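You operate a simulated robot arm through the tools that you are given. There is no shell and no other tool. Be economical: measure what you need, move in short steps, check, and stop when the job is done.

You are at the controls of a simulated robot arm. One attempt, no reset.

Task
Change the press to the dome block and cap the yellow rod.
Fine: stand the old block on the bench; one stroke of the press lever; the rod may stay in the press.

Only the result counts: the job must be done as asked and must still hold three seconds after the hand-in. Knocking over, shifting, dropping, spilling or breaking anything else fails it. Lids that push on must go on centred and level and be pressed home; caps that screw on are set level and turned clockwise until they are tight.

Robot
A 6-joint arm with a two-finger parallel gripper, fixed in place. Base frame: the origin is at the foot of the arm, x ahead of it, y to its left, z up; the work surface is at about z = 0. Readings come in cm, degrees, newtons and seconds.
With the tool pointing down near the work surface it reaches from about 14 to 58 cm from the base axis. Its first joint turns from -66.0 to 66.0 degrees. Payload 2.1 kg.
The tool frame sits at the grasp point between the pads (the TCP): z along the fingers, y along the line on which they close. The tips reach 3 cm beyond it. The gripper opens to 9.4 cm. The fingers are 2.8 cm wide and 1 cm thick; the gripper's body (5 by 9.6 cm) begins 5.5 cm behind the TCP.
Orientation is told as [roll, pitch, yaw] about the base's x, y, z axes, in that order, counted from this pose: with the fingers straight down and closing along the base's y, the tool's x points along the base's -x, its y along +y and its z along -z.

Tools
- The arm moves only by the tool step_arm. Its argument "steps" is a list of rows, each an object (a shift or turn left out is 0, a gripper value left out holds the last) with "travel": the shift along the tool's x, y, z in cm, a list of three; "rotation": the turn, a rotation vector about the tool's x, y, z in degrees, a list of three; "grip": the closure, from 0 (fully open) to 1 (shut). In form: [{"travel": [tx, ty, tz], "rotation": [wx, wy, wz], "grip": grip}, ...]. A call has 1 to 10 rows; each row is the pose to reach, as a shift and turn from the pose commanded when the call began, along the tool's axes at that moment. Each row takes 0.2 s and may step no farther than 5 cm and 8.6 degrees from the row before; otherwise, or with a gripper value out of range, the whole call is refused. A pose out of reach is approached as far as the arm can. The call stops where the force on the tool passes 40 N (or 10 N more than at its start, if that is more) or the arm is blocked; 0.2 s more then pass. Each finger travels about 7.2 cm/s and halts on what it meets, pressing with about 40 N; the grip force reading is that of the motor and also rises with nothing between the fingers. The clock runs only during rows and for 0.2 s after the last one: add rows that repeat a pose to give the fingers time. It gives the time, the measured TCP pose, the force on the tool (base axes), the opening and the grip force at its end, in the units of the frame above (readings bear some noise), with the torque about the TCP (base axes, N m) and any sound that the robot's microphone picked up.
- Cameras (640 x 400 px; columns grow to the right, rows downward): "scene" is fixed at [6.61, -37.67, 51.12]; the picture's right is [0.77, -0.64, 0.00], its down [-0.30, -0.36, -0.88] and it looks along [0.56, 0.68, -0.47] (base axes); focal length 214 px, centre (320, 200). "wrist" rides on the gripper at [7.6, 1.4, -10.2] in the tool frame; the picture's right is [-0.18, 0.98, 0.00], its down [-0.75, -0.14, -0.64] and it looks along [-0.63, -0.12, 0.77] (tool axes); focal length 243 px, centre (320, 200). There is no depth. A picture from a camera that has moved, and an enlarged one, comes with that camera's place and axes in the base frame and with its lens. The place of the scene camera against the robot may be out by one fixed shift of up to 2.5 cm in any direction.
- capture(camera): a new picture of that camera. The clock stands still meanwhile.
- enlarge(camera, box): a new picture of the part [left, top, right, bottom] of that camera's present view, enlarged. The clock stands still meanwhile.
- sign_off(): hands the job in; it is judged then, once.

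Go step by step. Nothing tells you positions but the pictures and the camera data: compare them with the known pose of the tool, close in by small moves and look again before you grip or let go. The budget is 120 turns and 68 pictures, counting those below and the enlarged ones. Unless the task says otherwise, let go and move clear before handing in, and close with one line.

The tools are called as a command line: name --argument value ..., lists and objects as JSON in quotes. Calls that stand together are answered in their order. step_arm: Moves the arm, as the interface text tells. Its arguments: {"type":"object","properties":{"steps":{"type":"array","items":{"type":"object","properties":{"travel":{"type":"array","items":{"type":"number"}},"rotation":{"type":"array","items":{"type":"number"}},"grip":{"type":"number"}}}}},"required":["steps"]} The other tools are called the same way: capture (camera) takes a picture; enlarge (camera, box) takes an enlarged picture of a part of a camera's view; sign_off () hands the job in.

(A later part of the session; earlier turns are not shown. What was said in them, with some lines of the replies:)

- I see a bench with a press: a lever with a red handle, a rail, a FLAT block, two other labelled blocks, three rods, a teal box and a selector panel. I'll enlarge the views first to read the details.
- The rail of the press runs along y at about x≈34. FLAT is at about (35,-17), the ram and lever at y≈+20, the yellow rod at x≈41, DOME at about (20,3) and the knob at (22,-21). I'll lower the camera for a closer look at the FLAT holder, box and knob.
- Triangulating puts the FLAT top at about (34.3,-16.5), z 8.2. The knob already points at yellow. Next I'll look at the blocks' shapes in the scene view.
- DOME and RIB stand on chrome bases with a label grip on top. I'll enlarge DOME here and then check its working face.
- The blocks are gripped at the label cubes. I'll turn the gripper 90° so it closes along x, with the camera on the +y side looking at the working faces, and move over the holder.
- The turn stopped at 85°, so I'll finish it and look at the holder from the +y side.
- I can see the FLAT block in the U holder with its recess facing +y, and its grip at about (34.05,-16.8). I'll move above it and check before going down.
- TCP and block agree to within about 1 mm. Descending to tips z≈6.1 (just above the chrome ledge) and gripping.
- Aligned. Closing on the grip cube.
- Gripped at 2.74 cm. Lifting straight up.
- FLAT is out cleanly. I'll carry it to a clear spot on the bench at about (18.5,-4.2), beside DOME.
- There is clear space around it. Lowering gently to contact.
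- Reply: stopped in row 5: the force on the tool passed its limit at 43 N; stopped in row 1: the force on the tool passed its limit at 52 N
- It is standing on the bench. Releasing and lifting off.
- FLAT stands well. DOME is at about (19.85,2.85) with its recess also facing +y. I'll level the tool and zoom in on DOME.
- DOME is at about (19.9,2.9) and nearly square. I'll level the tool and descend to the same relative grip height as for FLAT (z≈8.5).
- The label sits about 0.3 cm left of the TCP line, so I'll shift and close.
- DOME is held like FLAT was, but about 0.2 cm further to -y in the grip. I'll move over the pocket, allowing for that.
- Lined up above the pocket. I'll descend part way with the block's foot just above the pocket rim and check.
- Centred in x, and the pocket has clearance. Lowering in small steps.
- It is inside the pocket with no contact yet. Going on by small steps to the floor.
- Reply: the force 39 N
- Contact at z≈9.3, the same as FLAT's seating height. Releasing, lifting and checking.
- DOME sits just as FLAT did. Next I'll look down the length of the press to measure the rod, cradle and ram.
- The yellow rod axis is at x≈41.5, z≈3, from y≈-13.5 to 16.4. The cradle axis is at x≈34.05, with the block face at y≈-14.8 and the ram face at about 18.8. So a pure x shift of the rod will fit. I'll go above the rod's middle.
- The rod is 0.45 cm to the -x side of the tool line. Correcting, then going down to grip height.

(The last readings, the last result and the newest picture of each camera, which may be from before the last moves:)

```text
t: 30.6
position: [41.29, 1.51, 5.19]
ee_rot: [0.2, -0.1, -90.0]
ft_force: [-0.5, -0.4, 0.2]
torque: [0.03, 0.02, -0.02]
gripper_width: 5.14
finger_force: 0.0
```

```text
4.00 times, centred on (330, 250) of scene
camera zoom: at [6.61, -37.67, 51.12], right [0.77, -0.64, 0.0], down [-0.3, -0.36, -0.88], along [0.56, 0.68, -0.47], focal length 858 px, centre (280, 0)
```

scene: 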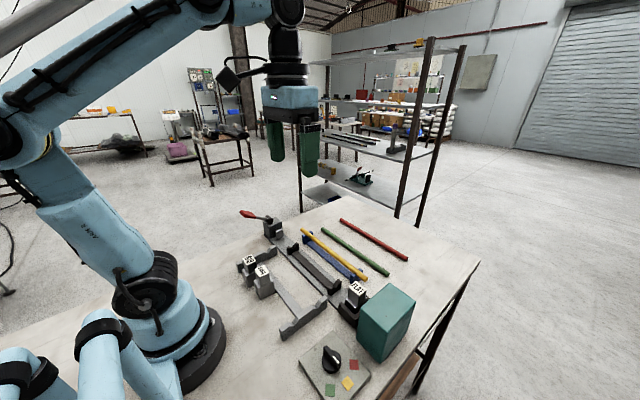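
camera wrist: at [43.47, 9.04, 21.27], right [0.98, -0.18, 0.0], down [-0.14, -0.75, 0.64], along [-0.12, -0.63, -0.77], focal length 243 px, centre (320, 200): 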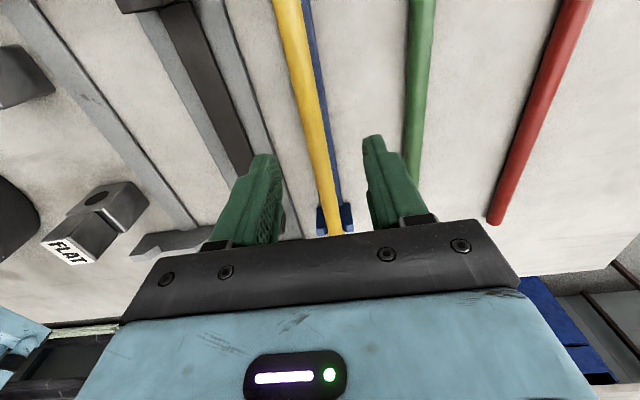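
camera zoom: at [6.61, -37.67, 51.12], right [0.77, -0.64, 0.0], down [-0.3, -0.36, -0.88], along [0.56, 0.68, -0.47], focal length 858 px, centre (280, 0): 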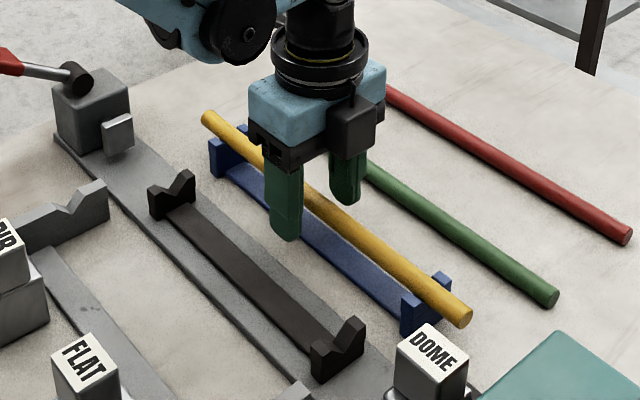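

Centred on the rod. Closing.

step_arm --steps '[{"grip": 1}, {"grip": 1}, {"grip": 1}, {"grip": 1}]'

step_arm --steps '[{"travel": [0, 0, -0.6]}, {"travel": [0, 0, -1.5]}, {"travel": [0, 0, -3]}, {"travel": [0, 0, -5]}]'

enlarge --camera "scene" --box '[250, 190, 390, 300]'

capture --camera "wrist"

```text
t: 31.6
position: [41.37, 1.41, 5.21]
ee_rot: [0.4, -0.1, -90.0]
ft_force: [17.9, -0.1, 14.9]
torque: [-0.15, -0.4, 0.01]
gripper_width: 1.41
finger_force: 40.0
```

```text
t: 32.6
position: [41.11, 1.46, 10.34]
ee_rot: [0.1, -0.1, -90.1]
ft_force: [-0.6, 0.0, -0.4]
torque: [0.01, -0.02, -0.04]
gripper_width: 1.4
finger_force: 39.5
```

```text
3.64 times, centred on (320, 245) of scene
camera zoom: at [6.61, -37.67, 51.12], right [0.77, -0.64, 0.0], down [-0.3, -0.36, -0.88], along [0.56, 0.68, -0.47], focal length 780 px, centre (320, 36)
```

zoom: 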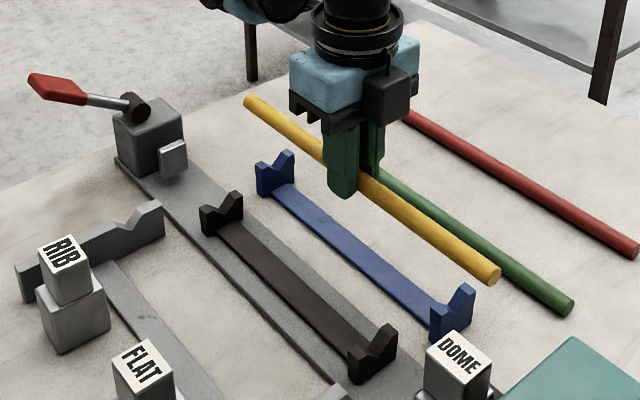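

```text
24 pictures are left
camera wrist: at [42.66, 8.96, 20.64], right [0.98, -0.18, 0.0], down [-0.14, -0.75, 0.64], along [-0.12, -0.63, -0.77], focal length 243 px, centre (320, 200)
```

wrist: 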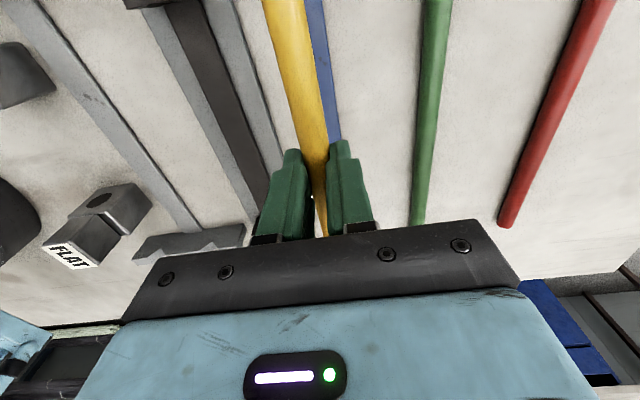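

The rod is held level, diameter 1.4. I'll shift it over the cradle at x≈34.05, and 0.7 cm to +y to clear the holder lip.

step_arm --steps '[{"travel": [0.3, -2.5, 0]}, {"travel": [0.5, -5, 0]}, {"travel": [0.7, -7, 0]}, {"travel": [0.7, -7, 1.5]}, {"travel": [0.7, -7, 3]}, {"travel": [0.7, -7, 3]}]'

enlarge --camera "scene" --box '[230, 200, 390, 320]'

capture --camera "wrist"

```text
t: 34.0
position: [34.27, 2.01, 7.23]
ee_rot: [0.1, -0.1, -90.0]
ft_force: [-0.1, -0.4, -0.8]
torque: [-0.01, 0.02, 0.01]
gripper_width: 1.43
finger_force: 40.3
```

```text
3.33 times, centred on (310, 260) of scene
camera zoom: at [6.61, -37.67, 51.12], right [0.77, -0.64, 0.0], down [-0.3, -0.36, -0.88], along [0.56, 0.68, -0.47], focal length 715 px, centre (353, 0)
```

zoom: 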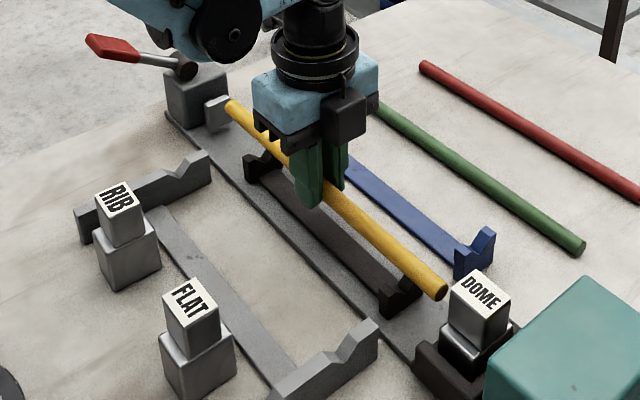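

```text
22 pictures are left
camera wrist: at [35.7, 9.57, 17.41], right [0.98, -0.18, 0.0], down [-0.14, -0.75, 0.64], along [-0.12, -0.63, -0.77], focal length 243 px, centre (320, 200)
```

wrist: 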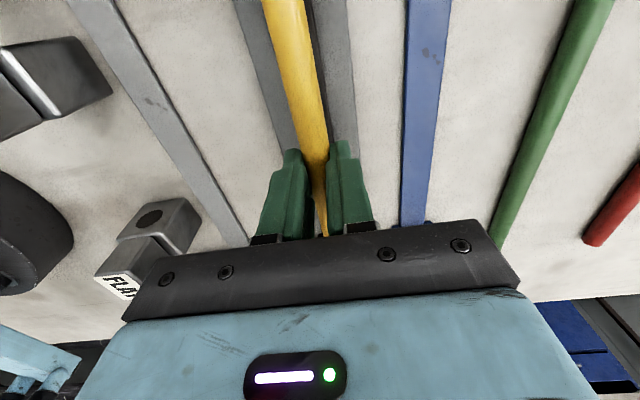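

The rod is above the V's with free space at both ends. Lowering to contact in small steps.

step_arm --steps '[{"travel": [0, 0, 0.5]}, {"travel": [0, 0, 0.9]}, {"travel": [0, 0, 1.2]}, {"travel": [0, 0, 1.4]}, {"travel": [0, 0, 1.6]}, {"travel": [0, 0, 1.7]}, {"travel": [0, 0, 1.7]}]'

enlarge --camera "scene" --box '[255, 210, 395, 310]'

```text
t: 35.6
position: [34.01, 2.19, 5.49]
ee_rot: [0.1, -0.1, -90.0]
ft_force: [0.9, 0.1, -0.3]
torque: [0.01, -0.01, -0.02]
gripper_width: 1.4
finger_force: 40.1
```

```text
4.00 times, centred on (325, 260) of scene
camera zoom: at [6.61, -37.67, 51.12], right [0.77, -0.64, 0.0], down [-0.3, -0.36, -0.88], along [0.56, 0.68, -0.47], focal length 858 px, centre (300, -40)
```

zoom: 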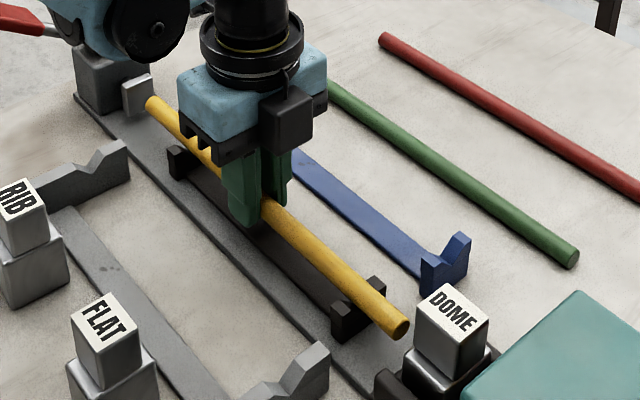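

Almost down. Continuing to light contact.

step_arm --steps '[{"travel": [0, 0, 0.1]}, {"travel": [0, 0, 0.2]}, {"travel": [0, 0, 0.3]}]'

```text
t: 36.5
position: [34.14, 2.09, 5.34]
ee_rot: [0.1, -0.1, -89.9]
ft_force: [0.3, 0.8, 0.0]
torque: [-0.05, -0.02, -0.01]
gripper_width: 1.43
finger_force: 40.4
```

step_arm --steps '[{"travel": [0, 0, 0.1]}, {"travel": [0, 0, 0.2]}, {"travel": [0, 0, 0.3]}]'

```text
t: 37.2
position: [34.05, 2.02, 5.05]
ee_rot: [-0.2, -0.2, -90.0]
ft_force: [-1.7, 0.2, 12.2]
torque: [0.07, 0.03, 0.02]
gripper_width: 1.42
finger_force: 40.0
stopped in row 3: the force on the tool passed its limit at 40 N (the readings are from after the stop); the commanded pose is now the measured one
```

Contact at the same relative height as on the blue stand, so the rod lies in the V's. Releasing, rising and checking.

step_arm --steps '[{"travel": [0, 0, -0.1], "grip": 0.6}, {"travel": [0, 0, -0.1], "grip": 0.45}, {"travel": [0, 0, -0.1]}, {"travel": [0, 0, -3]}, {"travel": [0, 0, -7]}, {"travel": [0, 0, -11]}]'

enlarge --camera "scene" --box '[230, 200, 390, 320]'

capture --camera "wrist"

```text
t: 38.6
position: [34.23, 2.04, 16.3]
ee_rot: [-0.2, -0.3, -90.0]
ft_force: [0.6, -0.1, -0.6]
torque: [0.0, 0.0, 0.02]
gripper_width: 5.18
finger_force: 0.0
```

```text
3.33 times, centred on (310, 260) of scene
camera zoom: at [6.61, -37.67, 51.12], right [0.77, -0.64, 0.0], down [-0.3, -0.36, -0.88], along [0.56, 0.68, -0.47], focal length 715 px, centre (353, 0)
```

zoom: 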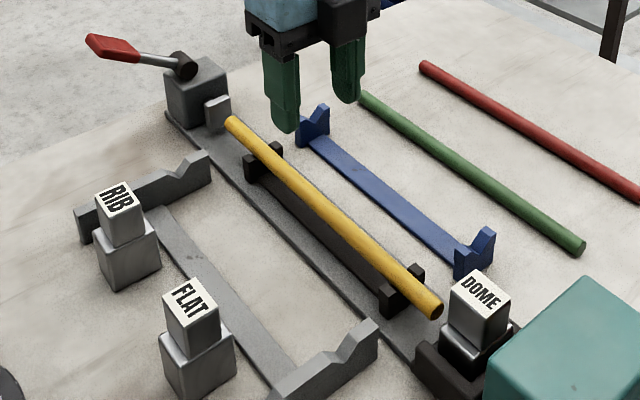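

```text
19 pictures are left
camera wrist: at [35.69, 9.58, 26.48], right [0.98, -0.18, 0.0], down [-0.14, -0.75, 0.64], along [-0.12, -0.63, -0.76], focal length 243 px, centre (320, 200)
```

wrist: 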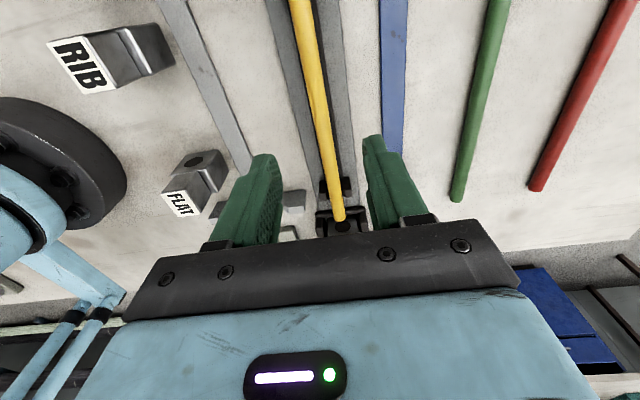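

The rod is in place and in line with the recess. Next the lever: I'll turn the wrist back to yaw 0, close the fingers and view the lever from nearby.

step_arm --steps '[{"travel": [0, 0, -2], "rotation": [0, 0, -8.6], "grip": 1}, {"travel": [0, -0.5, -4], "rotation": [0, 0, -17.2]}, {"travel": [1, -1, -6], "rotation": [0, 0, -25.8]}, {"travel": [2, -1.5, -7], "rotation": [0, 0, -34.4]}, {"travel": [3, -2, -8], "rotation": [0, 0, -43]}, {"travel": [4, -2.5, -8], "rotation": [0, 0, -51.6]}, {"travel": [5, -3, -8], "rotation": [0, 0, -60.2]}, {"travel": [6, -3.5, -8], "rotation": [0, 0, -68.8]}, {"travel": [7, -4, -8], "rotation": [0, 0, -77.4]}, {"travel": [8, -4.5, -8], "rotation": [0, 0, -86]}]'

step_arm --steps '[{"rotation": [0, 0, -4]}, {"rotation": [0, 0, -4]}]'

capture --camera "wrist"

```text
t: 40.8
position: [29.56, 10.1, 24.09]
ee_rot: [-0.2, 0.3, -3.8]
ft_force: [0.2, 0.3, -0.5]
torque: [0.02, 0.01, -0.01]
gripper_width: 0.01
finger_force: 33.1
```

```text
t: 41.4
position: [29.72, 10.1, 24.08]
ee_rot: [-0.2, 0.3, 0.0]
ft_force: [-0.1, 0.2, -0.4]
torque: [-0.02, 0.0, 0.02]
gripper_width: 0.03
finger_force: 33.2
```

```text
18 pictures are left
camera wrist: at [22.09, 11.48, 34.31], right [0.18, 0.98, 0.0], down [0.76, -0.14, 0.64], along [0.63, -0.12, -0.77], focal length 243 px, centre (320, 200)
```

wrist: 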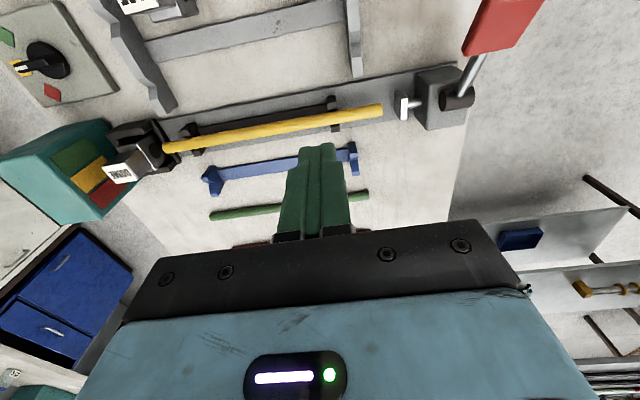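

enlarge --camera "wrist" --box '[370, 0, 560, 150]'

enlarge --camera "scene" --box '[230, 195, 310, 255]'

```text
2.67 times, centred on (465, 75) of wrist
camera zoom: at [22.09, 11.48, 34.31], right [0.18, 0.98, 0.0], down [0.76, -0.14, 0.64], along [0.63, -0.12, -0.77], focal length 647 px, centre (-67, 533)
```

zoom: 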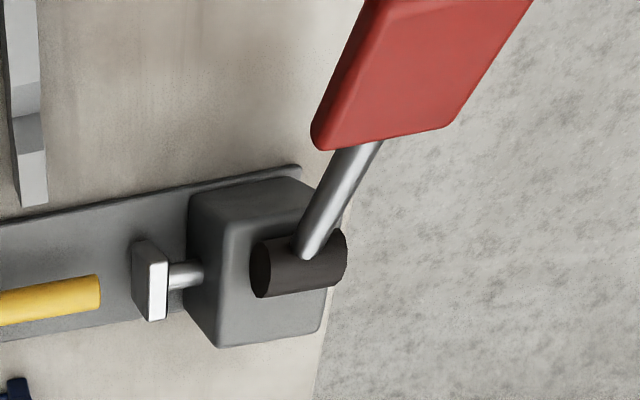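

```text
6.67 times, centred on (270, 225) of scene
camera zoom: at [6.61, -37.67, 51.12], right [0.77, -0.64, 0.0], down [-0.3, -0.36, -0.88], along [0.56, 0.68, -0.47], focal length 1430 px, centre (653, 33)
```

zoom: 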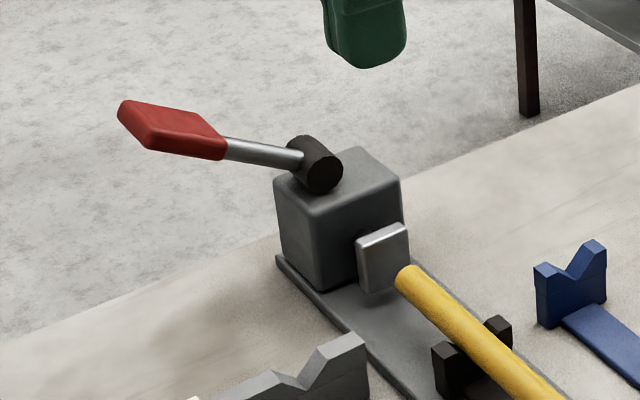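

The knob points squarely at yellow. The lever turns about a y-axis hub near (33,24,7.3), with its grip rising towards -x up to about (23.5,24,13.8). I'll go above the red grip and check before pushing.

step_arm --steps '[{"travel": [1.5, 4.5, 0]}, {"travel": [3, 9, 0]}, {"travel": [4.5, 13.9, 0]}, {"travel": [4.5, 13.9, 4]}, {"travel": [4.5, 13.9, 4]}]'

capture --camera "wrist"

enlarge --camera "scene" --box '[220, 170, 320, 250]'

```text
refused: row 3 steps farther than a row can; nothing moved
```

```text
15 pictures are left
camera wrist: at [22.09, 11.48, 34.31], right [0.18, 0.98, 0.0], down [0.76, -0.14, 0.64], along [0.63, -0.12, -0.77], focal length 243 px, centre (320, 200)
```

wrist: 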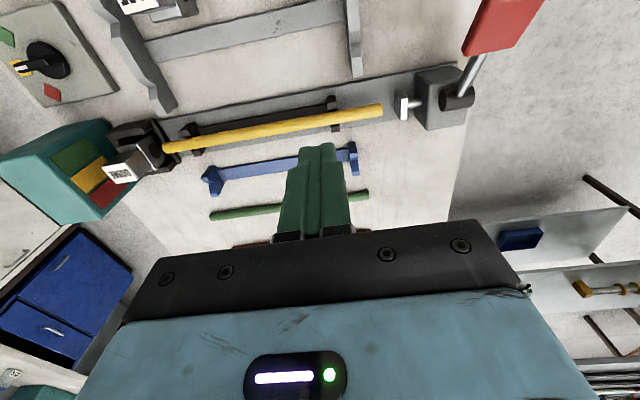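

```text
5.00 times, centred on (270, 210) of scene
camera zoom: at [6.61, -37.67, 51.12], right [0.77, -0.64, 0.0], down [-0.3, -0.36, -0.88], along [0.56, 0.68, -0.47], focal length 1072 px, centre (570, 150)
```

zoom: 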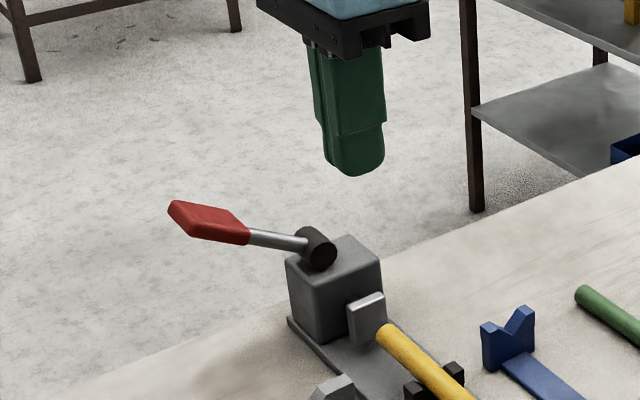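

The step was too long and was refused; nothing moved. I'll repeat it with shorter rows.

step_arm --steps '[{"travel": [1, 3.5, 0]}, {"travel": [2, 7, 0]}, {"travel": [3, 10.5, 0]}, {"travel": [4.5, 13.9, 0]}, {"travel": [4.5, 13.9, 4]}, {"travel": [4.5, 13.9, 4]}]'

enlarge --camera "scene" --box '[220, 170, 320, 250]'

```text
t: 42.8
position: [24.95, 24.07, 19.85]
ee_rot: [-0.1, 0.2, 0.1]
ft_force: [-0.7, -0.5, -0.2]
torque: [0.02, -0.01, -0.02]
gripper_width: 0.01
finger_force: 33.0
```

```text
5.00 times, centred on (270, 210) of scene
camera zoom: at [6.61, -37.67, 51.12], right [0.77, -0.64, 0.0], down [-0.3, -0.36, -0.88], along [0.56, 0.68, -0.47], focal length 1072 px, centre (570, 150)
```

zoom: 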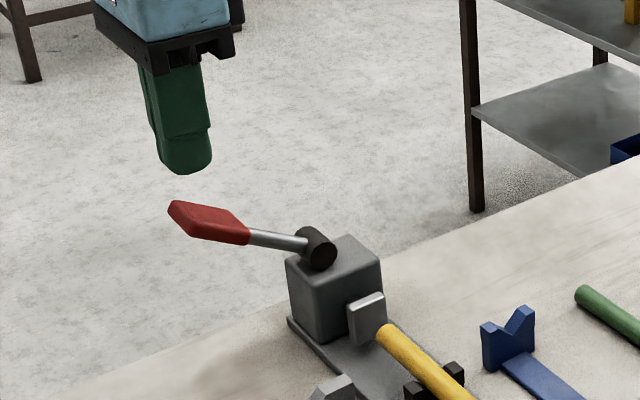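

The tips are over the grip. I'll centre slightly (x≈25.6) and push down.

step_arm --steps '[{"travel": [-0.6, 0, 1.5]}, {"travel": [-0.6, 0, 3]}, {"travel": [-0.6, 0, 4]}, {"travel": [-0.6, 0, 5]}, {"travel": [-0.6, 0, 6]}]'

enlarge --camera "scene" --box '[220, 170, 320, 250]'

```text
t: 44.0
position: [25.59, 23.92, 14.07]
ee_rot: [-0.3, 0.3, -0.1]
ft_force: [0.6, 0.0, 1.2]
torque: [-0.04, 0.01, 0.0]
gripper_width: 0.01
finger_force: 33.3
```

```text
5.00 times, centred on (270, 210) of scene
camera zoom: at [6.61, -37.67, 51.12], right [0.77, -0.64, 0.0], down [-0.3, -0.36, -0.88], along [0.56, 0.68, -0.47], focal length 1072 px, centre (570, 150)
```

zoom: 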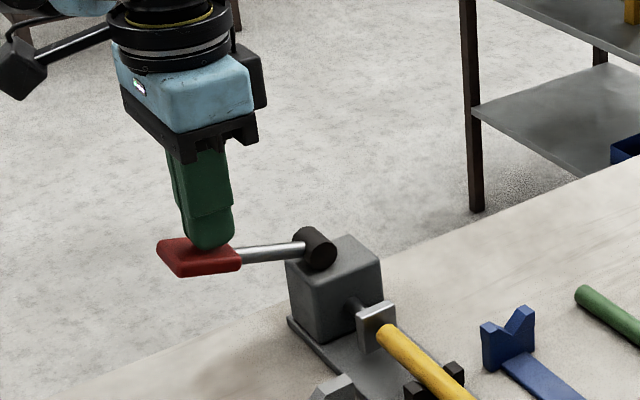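

The lever goes down and the ram advances. Continuing the stroke.

step_arm --steps '[{"travel": [0, 0, 0.8]}, {"travel": [0, 0, 1.6]}, {"travel": [0, 0, 2.4]}, {"travel": [0, 0, 3.2]}, {"travel": [0, 0, 4]}]'

enlarge --camera "scene" --box '[220, 180, 390, 320]'

```text
t: 45.1
position: [25.52, 24.03, 10.86]
ee_rot: [-0.4, 0.2, 0.1]
ft_force: [-2.5, -0.8, 25.4]
torque: [0.02, -0.15, 0.05]
gripper_width: 0.0
finger_force: 33.1
stopped in row 5: the force on the tool passed its limit at 64 N (the readings are from after the stop); the commanded pose is now the measured one
```

```text
2.86 times, centred on (305, 250) of scene
camera zoom: at [6.6, -37.68, 51.12], right [0.77, -0.64, 0.0], down [-0.3, -0.36, -0.88], along [0.56, 0.68, -0.47], focal length 613 px, centre (363, 57)
```

zoom: 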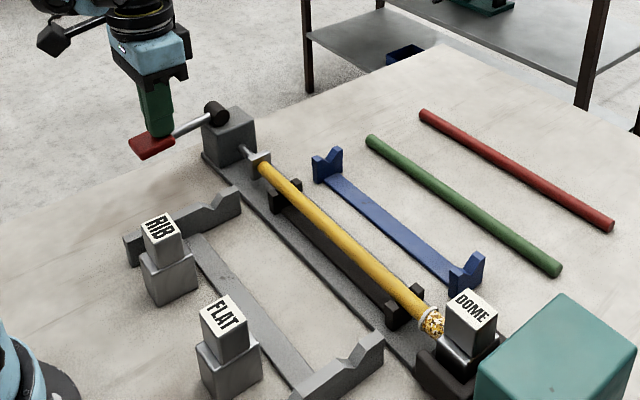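

A cap has formed at the rod's end, and the lever met a firm stop. Looking closer.

enlarge --camera "scene" --box '[310, 255, 370, 305]'

enlarge --camera "scene" --box '[250, 195, 320, 245]'

```text
8.00 times, centred on (340, 280) of scene
camera zoom: at [6.6, -37.68, 51.12], right [0.77, -0.64, 0.0], down [-0.3, -0.36, -0.88], along [0.56, 0.68, -0.47], focal length 1716 px, centre (160, -440)
```

zoom: 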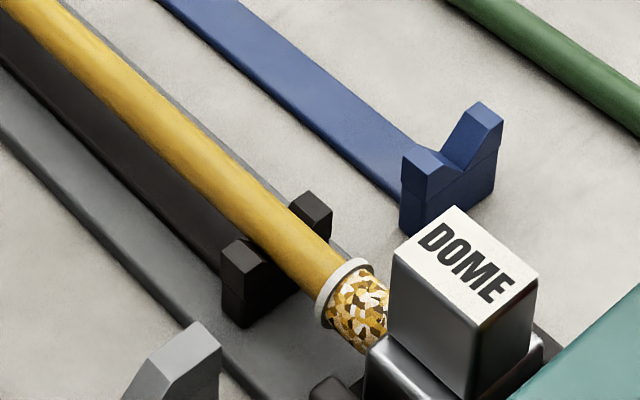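

```text
8.00 times, centred on (285, 220) of scene
camera zoom: at [6.6, -37.68, 51.12], right [0.77, -0.64, 0.0], down [-0.3, -0.36, -0.88], along [0.56, 0.68, -0.47], focal length 1716 px, centre (600, 40)
```

zoom: 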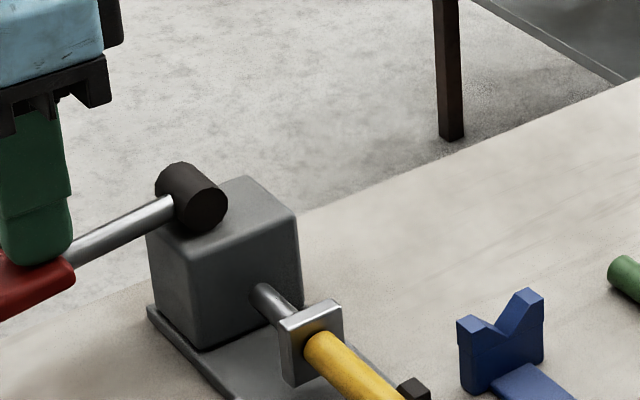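

The cap is on the rod end. I'll press once more gently, still in the same stroke, to confirm the lever is at its stop.

step_arm --steps '[{"travel": [0, 0, 0.15]}, {"travel": [0, 0, 0.3]}, {"travel": [0, 0, 0.45]}]'

```text
t: 45.5
position: [25.55, 23.87, 10.88]
ee_rot: [-0.4, 0.4, 0.1]
ft_force: [-2.1, -0.8, 23.0]
torque: [0.06, -0.17, 0.02]
gripper_width: 0.0
finger_force: 33.7
stopped in row 1: the force on the tool passed its limit at 47 N (the readings are from after the stop); the commanded pose is now the measured one
```

It is at its stop. Lifting off slowly and moving clear.

step_arm --steps '[{"travel": [0, 0, -1]}, {"travel": [0, 0, -2.5]}, {"travel": [0, 0, -4.5]}, {"travel": [0, 0, -7]}, {"travel": [0, 0, -10]}, {"travel": [0, 0, -14]}, {"travel": [0, 0, -14]}]'

enlarge --camera "scene" --box '[220, 180, 390, 320]'

```text
t: 47.0
position: [25.78, 24.2, 24.78]
ee_rot: [-0.4, 0.4, 0.0]
ft_force: [0.2, -0.2, -0.6]
torque: [0.03, 0.02, 0.01]
gripper_width: 0.0
finger_force: 33.0
```

```text
2.86 times, centred on (305, 250) of scene
camera zoom: at [6.61, -37.67, 51.12], right [0.77, -0.64, 0.0], down [-0.3, -0.36, -0.88], along [0.56, 0.68, -0.47], focal length 613 px, centre (363, 57)
```

zoom: 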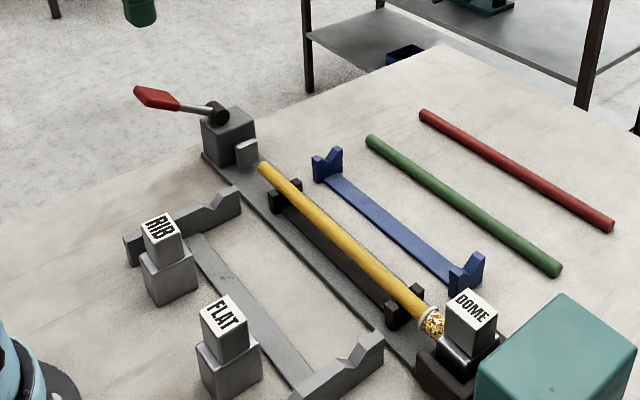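

The lever and ram have sprung back, the yellow rod carries its cap, and FLAT, RIB and the other rods are standing undisturbed. Handing in.

sign_off

```text
The job is handed in.
```

The press now holds the dome block, and the yellow rod was capped with one lever stroke; it is still in the press. The old flat block stands on the bench. I did not take a close-up of the cap after the stroke.
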